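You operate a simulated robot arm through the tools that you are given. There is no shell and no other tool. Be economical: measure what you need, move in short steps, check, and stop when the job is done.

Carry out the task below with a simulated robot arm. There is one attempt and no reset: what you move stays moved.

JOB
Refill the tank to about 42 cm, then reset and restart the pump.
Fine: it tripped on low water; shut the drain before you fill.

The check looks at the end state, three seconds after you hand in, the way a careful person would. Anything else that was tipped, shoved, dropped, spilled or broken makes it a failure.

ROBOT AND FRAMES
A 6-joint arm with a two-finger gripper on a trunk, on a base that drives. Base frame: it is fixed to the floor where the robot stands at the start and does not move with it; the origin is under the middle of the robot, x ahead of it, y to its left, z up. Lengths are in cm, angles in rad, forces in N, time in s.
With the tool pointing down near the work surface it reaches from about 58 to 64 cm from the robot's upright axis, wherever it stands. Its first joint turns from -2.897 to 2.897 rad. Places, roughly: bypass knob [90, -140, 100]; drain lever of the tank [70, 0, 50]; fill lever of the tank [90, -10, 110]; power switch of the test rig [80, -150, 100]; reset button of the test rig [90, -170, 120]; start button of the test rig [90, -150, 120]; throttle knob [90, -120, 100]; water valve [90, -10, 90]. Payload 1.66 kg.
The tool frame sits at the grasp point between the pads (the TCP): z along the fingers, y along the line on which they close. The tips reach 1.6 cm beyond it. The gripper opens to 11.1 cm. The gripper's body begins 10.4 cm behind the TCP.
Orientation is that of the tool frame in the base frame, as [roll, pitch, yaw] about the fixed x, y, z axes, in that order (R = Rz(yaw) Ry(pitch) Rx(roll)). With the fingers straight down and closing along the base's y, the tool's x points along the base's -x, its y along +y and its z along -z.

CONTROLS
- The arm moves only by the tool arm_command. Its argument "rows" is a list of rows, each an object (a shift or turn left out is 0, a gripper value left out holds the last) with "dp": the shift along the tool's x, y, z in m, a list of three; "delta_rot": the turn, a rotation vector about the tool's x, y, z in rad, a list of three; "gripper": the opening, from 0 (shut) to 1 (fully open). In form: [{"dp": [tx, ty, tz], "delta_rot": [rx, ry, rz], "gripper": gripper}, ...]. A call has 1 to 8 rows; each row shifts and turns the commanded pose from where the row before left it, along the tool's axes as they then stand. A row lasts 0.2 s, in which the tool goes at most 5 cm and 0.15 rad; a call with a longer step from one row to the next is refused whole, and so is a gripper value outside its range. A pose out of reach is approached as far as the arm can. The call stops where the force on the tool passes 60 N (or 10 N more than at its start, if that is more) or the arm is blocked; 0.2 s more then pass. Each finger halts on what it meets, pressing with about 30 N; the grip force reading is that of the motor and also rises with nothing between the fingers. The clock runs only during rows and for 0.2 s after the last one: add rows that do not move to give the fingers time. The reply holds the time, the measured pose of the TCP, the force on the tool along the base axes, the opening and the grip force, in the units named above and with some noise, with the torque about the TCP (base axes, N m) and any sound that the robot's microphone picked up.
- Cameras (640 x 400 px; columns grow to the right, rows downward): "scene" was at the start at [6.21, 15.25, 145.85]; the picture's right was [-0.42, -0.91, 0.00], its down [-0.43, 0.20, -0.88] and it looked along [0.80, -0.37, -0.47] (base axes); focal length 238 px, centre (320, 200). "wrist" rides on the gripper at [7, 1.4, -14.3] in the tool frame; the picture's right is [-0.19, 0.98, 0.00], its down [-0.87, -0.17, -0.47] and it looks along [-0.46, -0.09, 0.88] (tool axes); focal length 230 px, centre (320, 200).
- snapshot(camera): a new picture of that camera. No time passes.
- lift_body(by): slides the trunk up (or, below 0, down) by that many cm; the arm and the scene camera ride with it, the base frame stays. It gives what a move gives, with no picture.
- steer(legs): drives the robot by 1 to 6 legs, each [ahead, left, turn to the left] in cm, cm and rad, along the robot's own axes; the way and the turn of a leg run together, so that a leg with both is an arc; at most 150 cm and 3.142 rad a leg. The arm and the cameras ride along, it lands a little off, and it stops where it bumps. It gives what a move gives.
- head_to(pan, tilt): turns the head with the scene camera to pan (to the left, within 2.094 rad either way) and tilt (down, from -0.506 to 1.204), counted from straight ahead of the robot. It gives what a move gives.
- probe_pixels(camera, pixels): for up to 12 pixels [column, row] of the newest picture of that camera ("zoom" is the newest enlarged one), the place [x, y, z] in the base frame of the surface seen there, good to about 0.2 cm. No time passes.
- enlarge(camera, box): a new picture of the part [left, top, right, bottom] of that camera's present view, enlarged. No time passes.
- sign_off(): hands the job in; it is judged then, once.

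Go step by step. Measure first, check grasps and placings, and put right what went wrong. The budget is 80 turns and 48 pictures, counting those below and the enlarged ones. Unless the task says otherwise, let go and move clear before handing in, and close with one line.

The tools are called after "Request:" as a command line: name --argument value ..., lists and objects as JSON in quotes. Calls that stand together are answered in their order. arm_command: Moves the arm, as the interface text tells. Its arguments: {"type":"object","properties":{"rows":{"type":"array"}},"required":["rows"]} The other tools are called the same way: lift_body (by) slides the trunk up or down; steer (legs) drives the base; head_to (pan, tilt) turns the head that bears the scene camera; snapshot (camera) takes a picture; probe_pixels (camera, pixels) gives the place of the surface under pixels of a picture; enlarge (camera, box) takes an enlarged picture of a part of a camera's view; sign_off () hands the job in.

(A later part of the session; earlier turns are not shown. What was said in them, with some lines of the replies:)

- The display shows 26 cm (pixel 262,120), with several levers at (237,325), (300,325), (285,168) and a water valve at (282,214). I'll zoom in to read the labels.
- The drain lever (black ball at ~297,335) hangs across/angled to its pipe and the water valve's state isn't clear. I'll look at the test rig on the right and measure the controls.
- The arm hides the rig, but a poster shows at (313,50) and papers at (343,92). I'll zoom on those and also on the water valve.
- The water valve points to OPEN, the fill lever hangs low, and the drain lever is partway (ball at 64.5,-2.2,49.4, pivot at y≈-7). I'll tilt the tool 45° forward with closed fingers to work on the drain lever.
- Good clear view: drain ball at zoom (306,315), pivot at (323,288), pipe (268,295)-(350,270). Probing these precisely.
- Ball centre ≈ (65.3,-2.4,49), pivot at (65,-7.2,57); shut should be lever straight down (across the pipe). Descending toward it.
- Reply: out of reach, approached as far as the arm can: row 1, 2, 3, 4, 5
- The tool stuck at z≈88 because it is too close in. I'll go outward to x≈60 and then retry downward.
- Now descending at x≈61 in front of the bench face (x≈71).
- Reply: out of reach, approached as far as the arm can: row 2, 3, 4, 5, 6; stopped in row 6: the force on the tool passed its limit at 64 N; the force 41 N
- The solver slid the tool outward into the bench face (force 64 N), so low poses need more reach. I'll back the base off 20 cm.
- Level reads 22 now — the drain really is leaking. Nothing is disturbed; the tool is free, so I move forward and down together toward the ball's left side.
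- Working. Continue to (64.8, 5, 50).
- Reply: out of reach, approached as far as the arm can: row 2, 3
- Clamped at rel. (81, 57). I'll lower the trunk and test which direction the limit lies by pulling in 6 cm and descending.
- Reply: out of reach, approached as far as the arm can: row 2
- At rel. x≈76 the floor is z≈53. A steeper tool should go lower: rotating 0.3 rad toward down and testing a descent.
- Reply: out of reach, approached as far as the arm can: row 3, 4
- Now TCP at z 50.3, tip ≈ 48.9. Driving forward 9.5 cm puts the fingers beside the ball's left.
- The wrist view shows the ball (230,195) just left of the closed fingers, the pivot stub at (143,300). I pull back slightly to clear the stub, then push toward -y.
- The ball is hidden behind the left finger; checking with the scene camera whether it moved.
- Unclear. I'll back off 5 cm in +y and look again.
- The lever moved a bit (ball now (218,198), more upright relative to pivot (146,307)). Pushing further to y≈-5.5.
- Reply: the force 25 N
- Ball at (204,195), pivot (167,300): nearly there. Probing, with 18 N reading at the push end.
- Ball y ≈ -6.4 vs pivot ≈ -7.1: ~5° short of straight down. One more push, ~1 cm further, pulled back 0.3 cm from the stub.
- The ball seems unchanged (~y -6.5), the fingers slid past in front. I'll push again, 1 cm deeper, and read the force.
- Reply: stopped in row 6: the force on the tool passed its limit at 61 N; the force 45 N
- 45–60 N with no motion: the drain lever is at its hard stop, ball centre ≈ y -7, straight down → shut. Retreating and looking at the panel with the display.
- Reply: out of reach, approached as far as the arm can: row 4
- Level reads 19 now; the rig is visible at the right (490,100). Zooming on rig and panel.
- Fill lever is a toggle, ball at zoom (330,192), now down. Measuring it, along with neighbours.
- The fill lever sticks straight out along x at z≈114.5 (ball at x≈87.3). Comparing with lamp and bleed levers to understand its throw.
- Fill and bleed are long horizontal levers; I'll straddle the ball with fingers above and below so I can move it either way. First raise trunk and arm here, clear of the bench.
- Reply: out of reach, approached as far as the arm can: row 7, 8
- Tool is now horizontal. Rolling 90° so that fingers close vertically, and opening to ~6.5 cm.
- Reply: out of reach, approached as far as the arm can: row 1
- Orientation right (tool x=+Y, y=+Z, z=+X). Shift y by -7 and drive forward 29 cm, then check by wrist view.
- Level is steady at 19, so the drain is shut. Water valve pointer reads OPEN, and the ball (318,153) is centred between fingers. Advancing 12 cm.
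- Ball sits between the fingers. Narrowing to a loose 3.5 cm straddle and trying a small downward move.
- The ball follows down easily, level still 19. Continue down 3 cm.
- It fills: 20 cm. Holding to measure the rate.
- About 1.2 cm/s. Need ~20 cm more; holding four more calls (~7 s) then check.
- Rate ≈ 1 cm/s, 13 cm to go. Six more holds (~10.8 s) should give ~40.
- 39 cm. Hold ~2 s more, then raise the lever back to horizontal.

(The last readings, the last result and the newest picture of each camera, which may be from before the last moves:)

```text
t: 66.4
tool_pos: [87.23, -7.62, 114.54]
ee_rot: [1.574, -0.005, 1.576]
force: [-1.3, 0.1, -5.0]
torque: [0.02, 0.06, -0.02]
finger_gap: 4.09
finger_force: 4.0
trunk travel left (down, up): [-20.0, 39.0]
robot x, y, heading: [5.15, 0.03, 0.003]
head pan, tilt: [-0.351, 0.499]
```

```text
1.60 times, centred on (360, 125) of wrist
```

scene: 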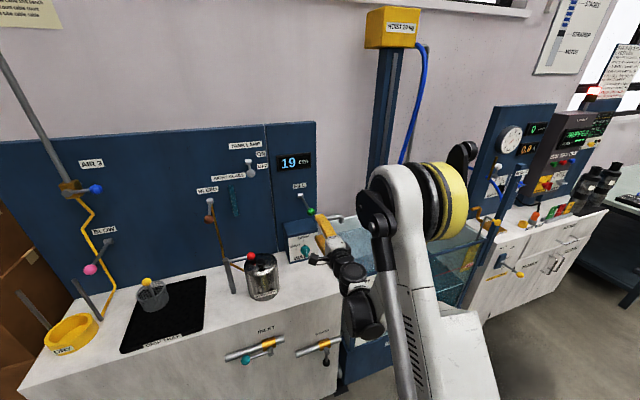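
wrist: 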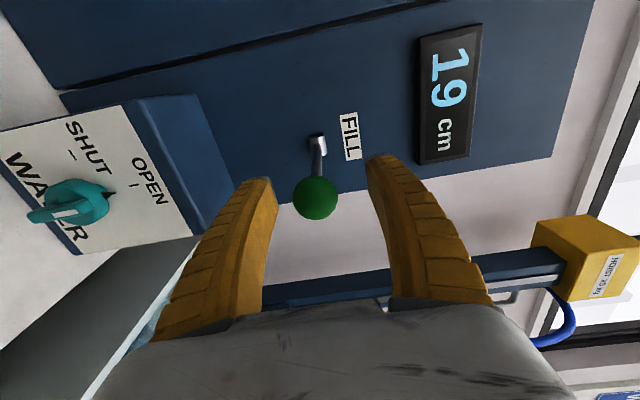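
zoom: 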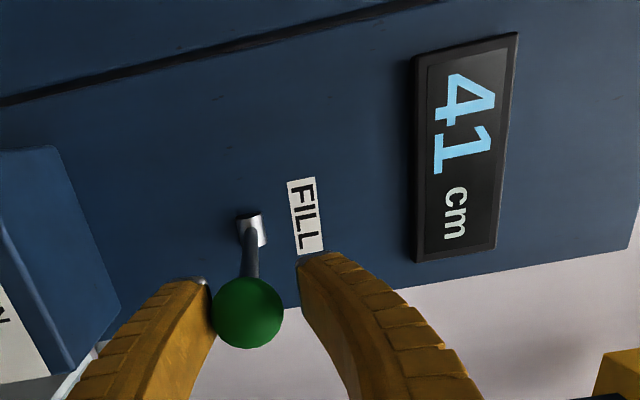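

41 cm; the ball rests on the lower finger slightly below horizontal. Lift another 0.8 cm to close fully, then check that the level holds.

Request:
arm_command --rows '[{"dp": [0, 0.005, 0]}, {"dp": [0, 0.004, 0]}, {}, {}, {}, {}]'

Request:
enlarge --camera "wrist" --box '[160, 0, 560, 250]'

```text
t: 67.8
tool_pos: [87.43, -7.61, 115.19]
ee_rot: [1.575, -0.006, 1.578]
force: [-3.5, -2.2, -26.4]
torque: [0.11, 0.19, -0.2]
finger_gap: 5.55
finger_force: 14.6
trunk travel left (down, up): [-20.0, 39.0]
robot x, y, heading: [4.88, -0.45, 0.002]
head pan, tilt: [-0.351, 0.499]
```

```text
1.60 times, centred on (360, 125) of wrist
```

zoom: 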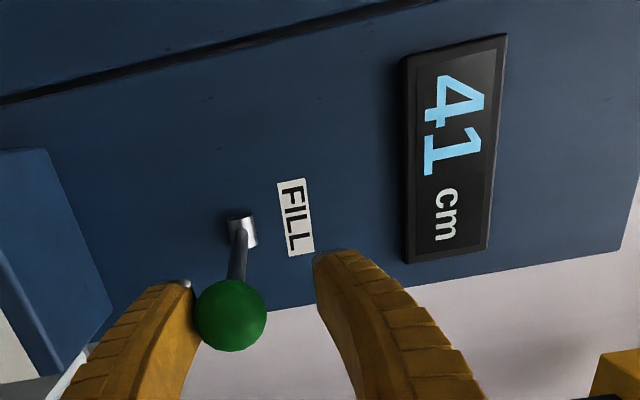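

Lever is at its shut stop, level steady at 41. A short pulse will bring it to ~42.

Request:
arm_command --rows '[{"dp": [0, -0.02, 0]}, {"dp": [0, -0.022, 0.002]}, {"dp": [0, -0.02, 0.003]}, {}, {"dp": [0, 0.02, -0.003]}, {"dp": [0, 0.022, -0.002]}, {"dp": [0, 0.018, 0]}, {}]'

Request:
enlarge --camera "wrist" --box '[160, 0, 560, 250]'

```text
t: 69.6
tool_pos: [86.99, -7.76, 115.25]
ee_rot: [1.572, -0.005, 1.578]
force: [-5.7, -1.7, -21.1]
torque: [0.05, 0.26, -0.12]
finger_gap: 5.19
finger_force: 11.9
trunk travel left (down, up): [-20.0, 39.0]
robot x, y, heading: [4.61, -0.02, 0.002]
head pan, tilt: [-0.351, 0.499]
```

```text
1.60 times, centred on (360, 125) of wrist
```

zoom: 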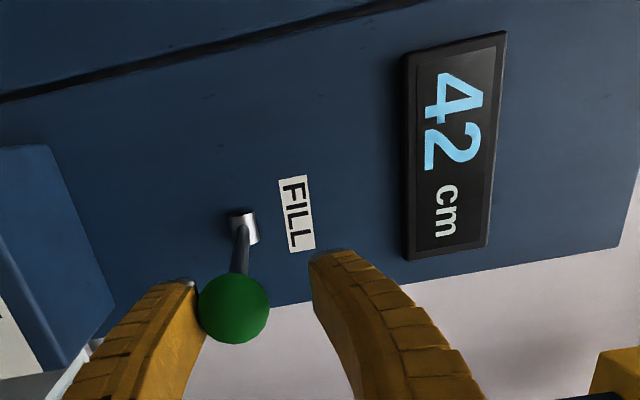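

42 cm with the lever at its stop. Opening, retreating, and backing off.

Request:
arm_command --rows '[{"dp": [0, -0.006, 0], "gripper": 0.62}, {}, {"dp": [0, 0, -0.04]}, {"dp": [0, 0, -0.04]}, {"dp": [0, 0, -0.03]}, {"gripper": 0}, {}]'

Request:
steer --legs '[[-35, 0, 0], [0, -130, 0]]'

Request:
head_to --pan 0.1 --tilt 0.35

Request:
snapshot --camera "scene"

```text
t: 71.2
tool_pos: [76.09, -7.83, 114.5]
ee_rot: [1.572, -0.004, 1.577]
force: [0.1, -0.3, 0.3]
torque: [0.03, -0.04, -0.02]
finger_gap: 0.0
finger_force: 28.7
trunk travel left (down, up): [-20.0, 39.0]
robot x, y, heading: [4.48, 0.05, 0.004]
head pan, tilt: [-0.351, 0.499]
```

```text
t: 79.5
tool_pos: [38.81, -136.74, 114.56]
ee_rot: [1.574, -0.007, 1.561]
force: [-1.1, -1.1, 0.3]
torque: [0.01, -0.01, -0.01]
finger_gap: 0.0
finger_force: 28.3
trunk travel left (down, up): [-20.0, 39.0]
robot x, y, heading: [-32.72, -127.78, -0.018]
head pan, tilt: [-0.351, 0.499]
```

```text
t: 80.4
tool_pos: [38.82, -136.61, 114.67]
ee_rot: [1.574, -0.006, 1.56]
force: [0.4, -0.1, 0.0]
torque: [0.0, -0.03, -0.03]
finger_gap: 0.0
finger_force: 28.7
trunk travel left (down, up): [-20.0, 39.0]
robot x, y, heading: [-32.55, -127.5, -0.014]
head pan, tilt: [0.099, 0.351]
```

```text
16 pictures are left
```

scene: 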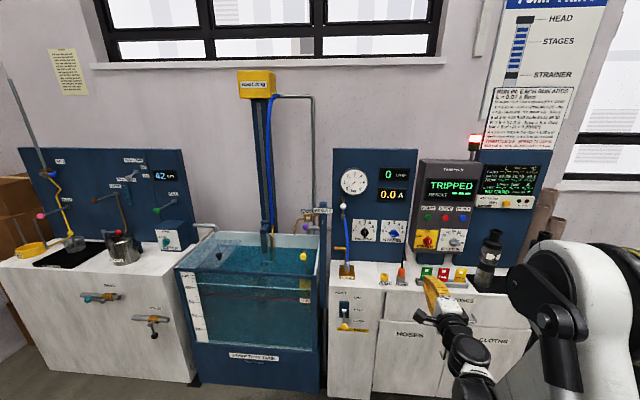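

Level holds 42, drain lever vertical. The rig reads TRIPPED; zooming to read and measure its panel, and the notice above it.

Request:
enlarge --camera "scene" --box '[478, 80, 582, 155]'

Request:
enlarge --camera "scene" --box '[330, 130, 550, 270]'

Request:
probe_pixels --camera "zoom" --pixels '[[283, 250], [332, 248], [380, 248], [283, 238], [300, 260], [275, 314], [358, 318], [355, 160], [428, 315], [410, 268]]'

```text
5.33 times, centred on (530, 118) of scene
```

zoom: 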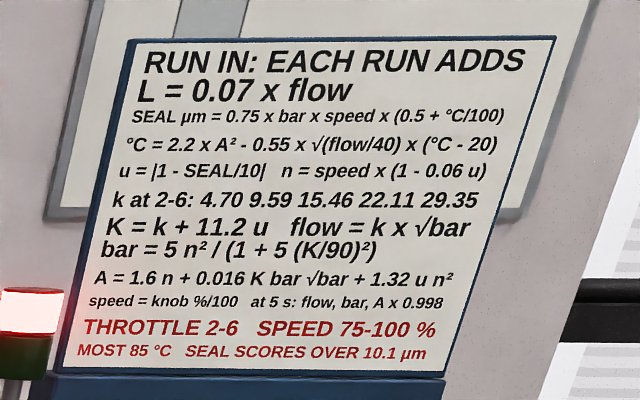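

```text
2.86 times, centred on (440, 200) of scene
```

zoom: 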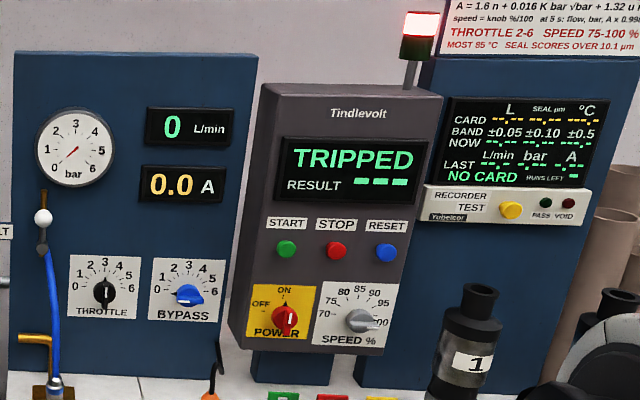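

```text
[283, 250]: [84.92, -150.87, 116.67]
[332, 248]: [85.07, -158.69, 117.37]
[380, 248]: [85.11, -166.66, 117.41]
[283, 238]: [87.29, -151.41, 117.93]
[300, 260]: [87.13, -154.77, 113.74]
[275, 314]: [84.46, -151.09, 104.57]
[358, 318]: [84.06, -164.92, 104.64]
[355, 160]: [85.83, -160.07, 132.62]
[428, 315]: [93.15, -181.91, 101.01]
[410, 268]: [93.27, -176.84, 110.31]
```

Buttons: START ≈ (85,-151,117), RESET ≈ (85,-166.6,117.3); power is ON already. Driving to line up with RESET.

Request:
steer --legs '[[0, -30, 0.014], [34, 0, 0]]'

Request:
snapshot --camera "wrist"

```text
t: 84.3
tool_pos: [72.9, -164.76, 114.55]
ee_rot: [1.572, -0.004, 1.589]
force: [0.8, -0.4, 0.1]
torque: [0.01, 0.01, 0.02]
finger_gap: 0.0
finger_force: 28.7
trunk travel left (down, up): [-20.0, 39.0]
robot x, y, heading: [1.27, -157.24, 0.012]
head pan, tilt: [0.099, 0.351]
```

```text
13 pictures are left
```

wrist: 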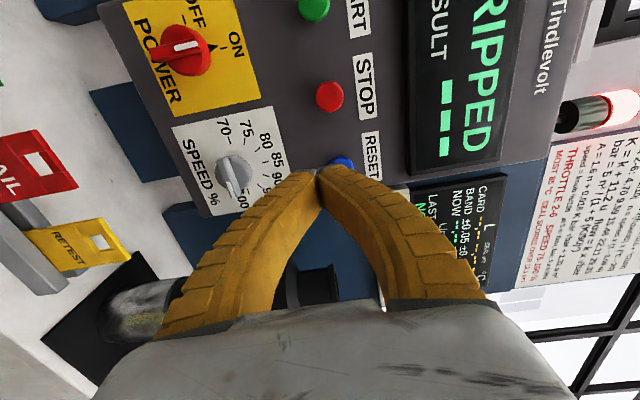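

Good view of the buttons: START (315,8), STOP (329,97), RESET (343,163). Refining positions.

Request:
probe_pixels --camera "wrist" --pixels '[[315, 6], [329, 97], [342, 161], [348, 120], [420, 110]]'

```text
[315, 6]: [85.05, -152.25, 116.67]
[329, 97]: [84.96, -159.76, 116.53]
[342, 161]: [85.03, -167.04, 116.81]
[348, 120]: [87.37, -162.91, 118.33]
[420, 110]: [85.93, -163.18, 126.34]
```

RESET centre ≈ (85, -167.6, 116.8). Align and approach to just short of it.

Request:
arm_command --rows '[{"dp": [-0.029, 0.022, 0]}, {"dp": [0, 0, 0.04]}, {"dp": [-0.001, 0, 0.045]}, {}]'

Request:
enlarge --camera "wrist" --box '[200, 40, 440, 190]'

```text
t: 85.3
tool_pos: [81.78, -167.5, 116.81]
ee_rot: [1.573, -0.006, 1.587]
force: [0.5, 0.1, -0.3]
torque: [0.0, 0.02, -0.04]
finger_gap: 0.0
finger_force: 28.3
trunk travel left (down, up): [-20.0, 39.0]
robot x, y, heading: [1.42, -157.76, 0.011]
head pan, tilt: [0.099, 0.351]
```

```text
2.67 times, centred on (320, 115) of wrist
```

zoom: 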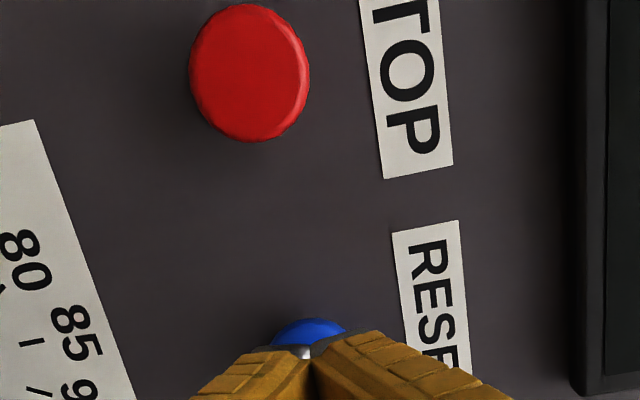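

The fingertips are right in front of the blue RESET. Pressing in small steps.

Request:
arm_command --rows '[{"dp": [0, 0, 0.01]}, {"dp": [0, 0, 0.007]}, {"dp": [0, 0, 0.005]}, {"dp": [0, 0, 0.004]}, {"dp": [0, 0, 0.003]}, {}]'

Request:
arm_command --rows '[{"dp": [0, 0, -0.03]}, {"dp": [0, 0, -0.02]}, {}]'

Request:
snapshot --camera "wrist"

```text
t: 86.7
tool_pos: [84.29, -167.65, 116.74]
ee_rot: [1.572, -0.003, 1.587]
force: [-2.2, 0.6, -0.7]
torque: [0.01, 0.03, -0.01]
finger_gap: 0.59
finger_force: 28.3
trunk travel left (down, up): [-20.0, 39.0]
robot x, y, heading: [1.21, -157.38, 0.018]
head pan, tilt: [0.099, 0.351]
heard: click
```

```text
t: 87.5
tool_pos: [79.26, -167.84, 116.7]
ee_rot: [1.572, -0.007, 1.589]
force: [0.0, 0.2, -0.2]
torque: [-0.02, 0.0, -0.01]
finger_gap: 0.01
finger_force: 28.7
trunk travel left (down, up): [-20.0, 39.0]
robot x, y, heading: [0.99, -157.48, 0.013]
head pan, tilt: [0.099, 0.351]
```

```text
11 pictures are left
```

wrist: 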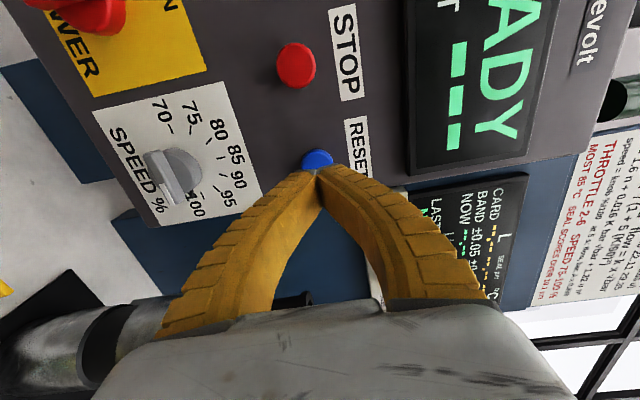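

Reads READY after a click. Moving 15.7 cm left to START.

Request:
arm_command --rows '[{"dp": [0.04, 0, 0]}, {"dp": [0.04, 0, 0]}, {"dp": [0.04, 0, 0]}, {"dp": [0.037, 0, 0]}, {"dp": [0, 0, 0.025]}, {}]'

Request:
enlarge --camera "wrist" --box '[200, 40, 440, 190]'

```text
t: 88.9
tool_pos: [81.93, -151.74, 116.64]
ee_rot: [1.573, -0.006, 1.589]
force: [0.5, -0.1, 0.8]
torque: [0.02, 0.02, 0.01]
finger_gap: 0.0
finger_force: 28.6
trunk travel left (down, up): [-20.0, 39.0]
robot x, y, heading: [1.21, -157.42, 0.007]
head pan, tilt: [0.099, 0.351]
```

```text
2.67 times, centred on (320, 115) of wrist
```

zoom: 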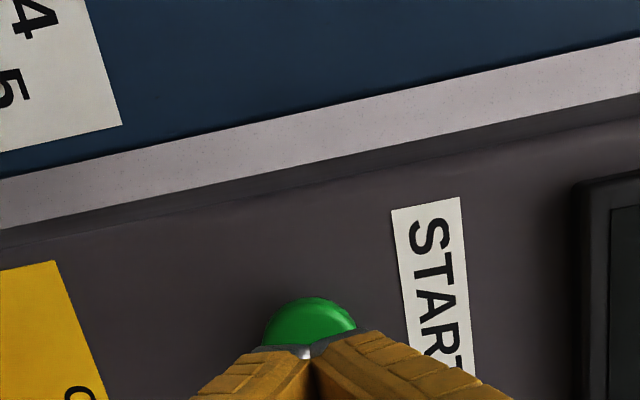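

Tips are on the green START button. Pressing the same way and retracting.

Request:
arm_command --rows '[{"dp": [0, 0, 0.01]}, {"dp": [0, 0, 0.007]}, {"dp": [0, 0, 0.005]}, {"dp": [0, 0, 0.003]}, {"dp": [0, 0, 0.002]}, {}]'

Request:
arm_command --rows '[{"dp": [0, 0, -0.03]}, {"dp": [0, 0, -0.03]}, {"dp": [0, 0, -0.03]}, {}]'

Request:
steer --legs '[[-35, 0, 0]]'

Request:
snapshot --camera "scene"

```text
t: 90.3
tool_pos: [84.24, -151.84, 116.82]
ee_rot: [1.572, -0.003, 1.589]
force: [-2.4, 0.8, -0.8]
torque: [0.01, 0.04, 0.03]
finger_gap: 0.0
finger_force: 28.5
trunk travel left (down, up): [-20.0, 39.0]
robot x, y, heading: [1.39, -157.43, 0.013]
head pan, tilt: [0.099, 0.351]
```

```text
t: 91.3
tool_pos: [75.27, -152.21, 117.02]
ee_rot: [1.573, -0.004, 1.59]
force: [-0.3, -0.5, 0.2]
torque: [0.02, 0.01, 0.06]
finger_gap: 0.01
finger_force: 28.7
trunk travel left (down, up): [-20.0, 39.0]
robot x, y, heading: [1.3, -157.68, 0.014]
head pan, tilt: [0.099, 0.351]
```

```text
t: 93.6
tool_pos: [40.23, -152.38, 117.08]
ee_rot: [1.57, -0.005, 1.589]
force: [0.2, 0.8, -0.2]
torque: [-0.03, 0.01, -0.02]
finger_gap: 0.0
finger_force: 28.3
trunk travel left (down, up): [-20.0, 39.0]
robot x, y, heading: [-33.44, -157.79, 0.015]
head pan, tilt: [0.099, 0.351]
```

```text
9 pictures are left
```

scene: 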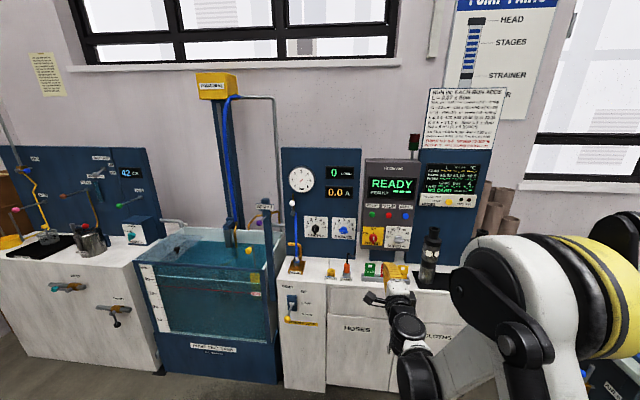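

Still READY and no click was heard, so START wasn't pressed far enough. Returning to press deeper.

Request:
steer --legs '[[35, 0, 0]]'

Request:
arm_command --rows '[{"dp": [0, 0, 0.035]}, {"dp": [0, 0, 0.03]}, {}]'

Request:
enlarge --camera "wrist" --box '[200, 40, 440, 190]'

```text
t: 95.8
tool_pos: [75.02, -151.93, 116.95]
ee_rot: [1.573, -0.005, 1.592]
force: [0.5, 0.0, 0.3]
torque: [0.01, 0.01, -0.02]
finger_gap: 0.0
finger_force: 28.5
trunk travel left (down, up): [-20.0, 39.0]
robot x, y, heading: [1.31, -157.05, 0.012]
head pan, tilt: [0.099, 0.351]
```

```text
t: 96.6
tool_pos: [81.49, -151.59, 117.11]
ee_rot: [1.572, -0.007, 1.591]
force: [-0.1, -0.4, -0.3]
torque: [-0.03, 0.01, -0.01]
finger_gap: 0.0
finger_force: 28.2
trunk travel left (down, up): [-20.0, 39.0]
robot x, y, heading: [1.0, -157.89, 0.016]
head pan, tilt: [0.099, 0.351]
```

```text
2.67 times, centred on (320, 115) of wrist
```

zoom: 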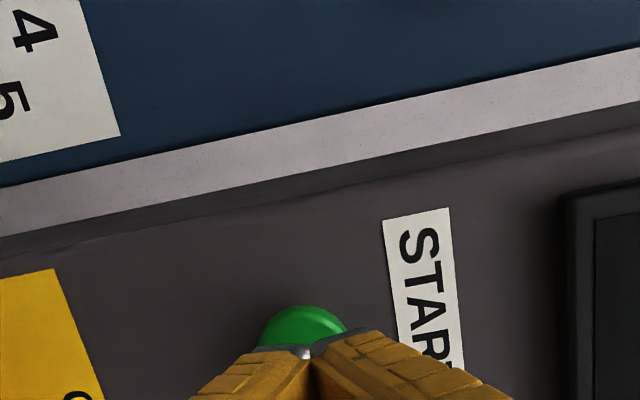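

Aligned. Pressing to x≈84.9 in small steps while listening for the click.

Request:
arm_command --rows '[{"dp": [0, -0.001, 0.015]}, {"dp": [0, 0, 0.01]}, {"dp": [0, 0, 0.004]}, {"dp": [0, 0, 0.004]}, {"dp": [0, 0, 0.003]}, {}]'

Request:
snapshot --camera "scene"

```text
t: 98.0
tool_pos: [84.91, -151.64, 117.01]
ee_rot: [1.571, -0.005, 1.592]
force: [-14.1, 1.8, -3.2]
torque: [0.05, 0.01, -0.1]
finger_gap: 0.59
finger_force: 29.2
trunk travel left (down, up): [-20.0, 39.0]
robot x, y, heading: [1.18, -157.31, 0.019]
head pan, tilt: [0.099, 0.351]
heard: click
```

```text
7 pictures are left
```

scene: 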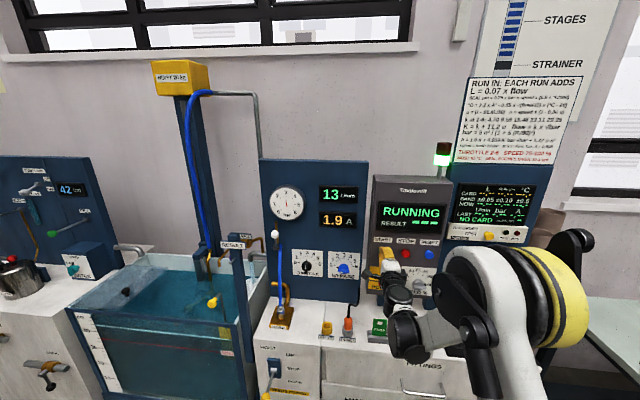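

Click heard; display shows RUNNING with flow 13 L/min. Retracting and confirming it keeps running with the level steady.

Request:
arm_command --rows '[{"dp": [0, 0, -0.03]}, {"dp": [0, 0, -0.03]}, {"dp": [0, 0, -0.03]}, {}]'

Request:
steer --legs '[[-35, 0, 0]]'

Request:
arm_command --rows '[{}, {}, {}, {}, {}, {}, {}, {}]'

Request:
enlarge --camera "scene" --box '[80, 120, 500, 330]'

```text
t: 99.0
tool_pos: [76.08, -151.85, 116.88]
ee_rot: [1.572, -0.005, 1.591]
force: [0.4, -0.6, 0.8]
torque: [0.0, 0.02, 0.02]
finger_gap: 0.0
finger_force: 28.9
trunk travel left (down, up): [-20.0, 39.0]
robot x, y, heading: [0.98, -157.5, 0.019]
head pan, tilt: [0.099, 0.351]
```

```text
t: 101.3
tool_pos: [41.19, -152.33, 116.93]
ee_rot: [1.571, -0.006, 1.592]
force: [-0.4, -0.3, 0.3]
torque: [0.01, -0.01, -0.01]
finger_gap: 0.0
finger_force: 28.3
trunk travel left (down, up): [-20.0, 39.0]
robot x, y, heading: [-34.29, -158.01, 0.017]
head pan, tilt: [0.099, 0.351]
```

```text
t: 103.1
tool_pos: [41.25, -152.42, 116.86]
ee_rot: [1.572, -0.006, 1.593]
force: [-0.6, 0.2, -0.7]
torque: [0.02, 0.0, 0.04]
finger_gap: 0.01
finger_force: 28.6
trunk travel left (down, up): [-20.0, 39.0]
robot x, y, heading: [-33.58, -158.01, 0.015]
head pan, tilt: [0.099, 0.351]
```

```text
1.52 times, centred on (290, 225) of scene
```

zoom: 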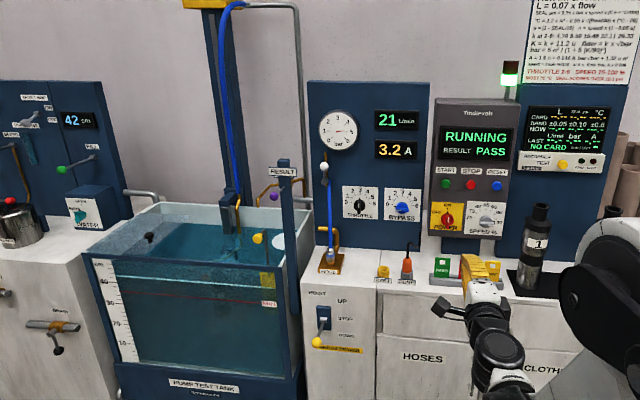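

The pump is RUNNING with RESULT PASS and a green lamp. The level is 42 cm, the drain and fill levers are shut, and the arm is clear, so I'm handing in.

Request:
sign_off

```text
The job is handed in.
```

The drain is shut, the tank is refilled to 42 cm, and the pump has been reset and restarted; it was running with a PASS result when I handed in.
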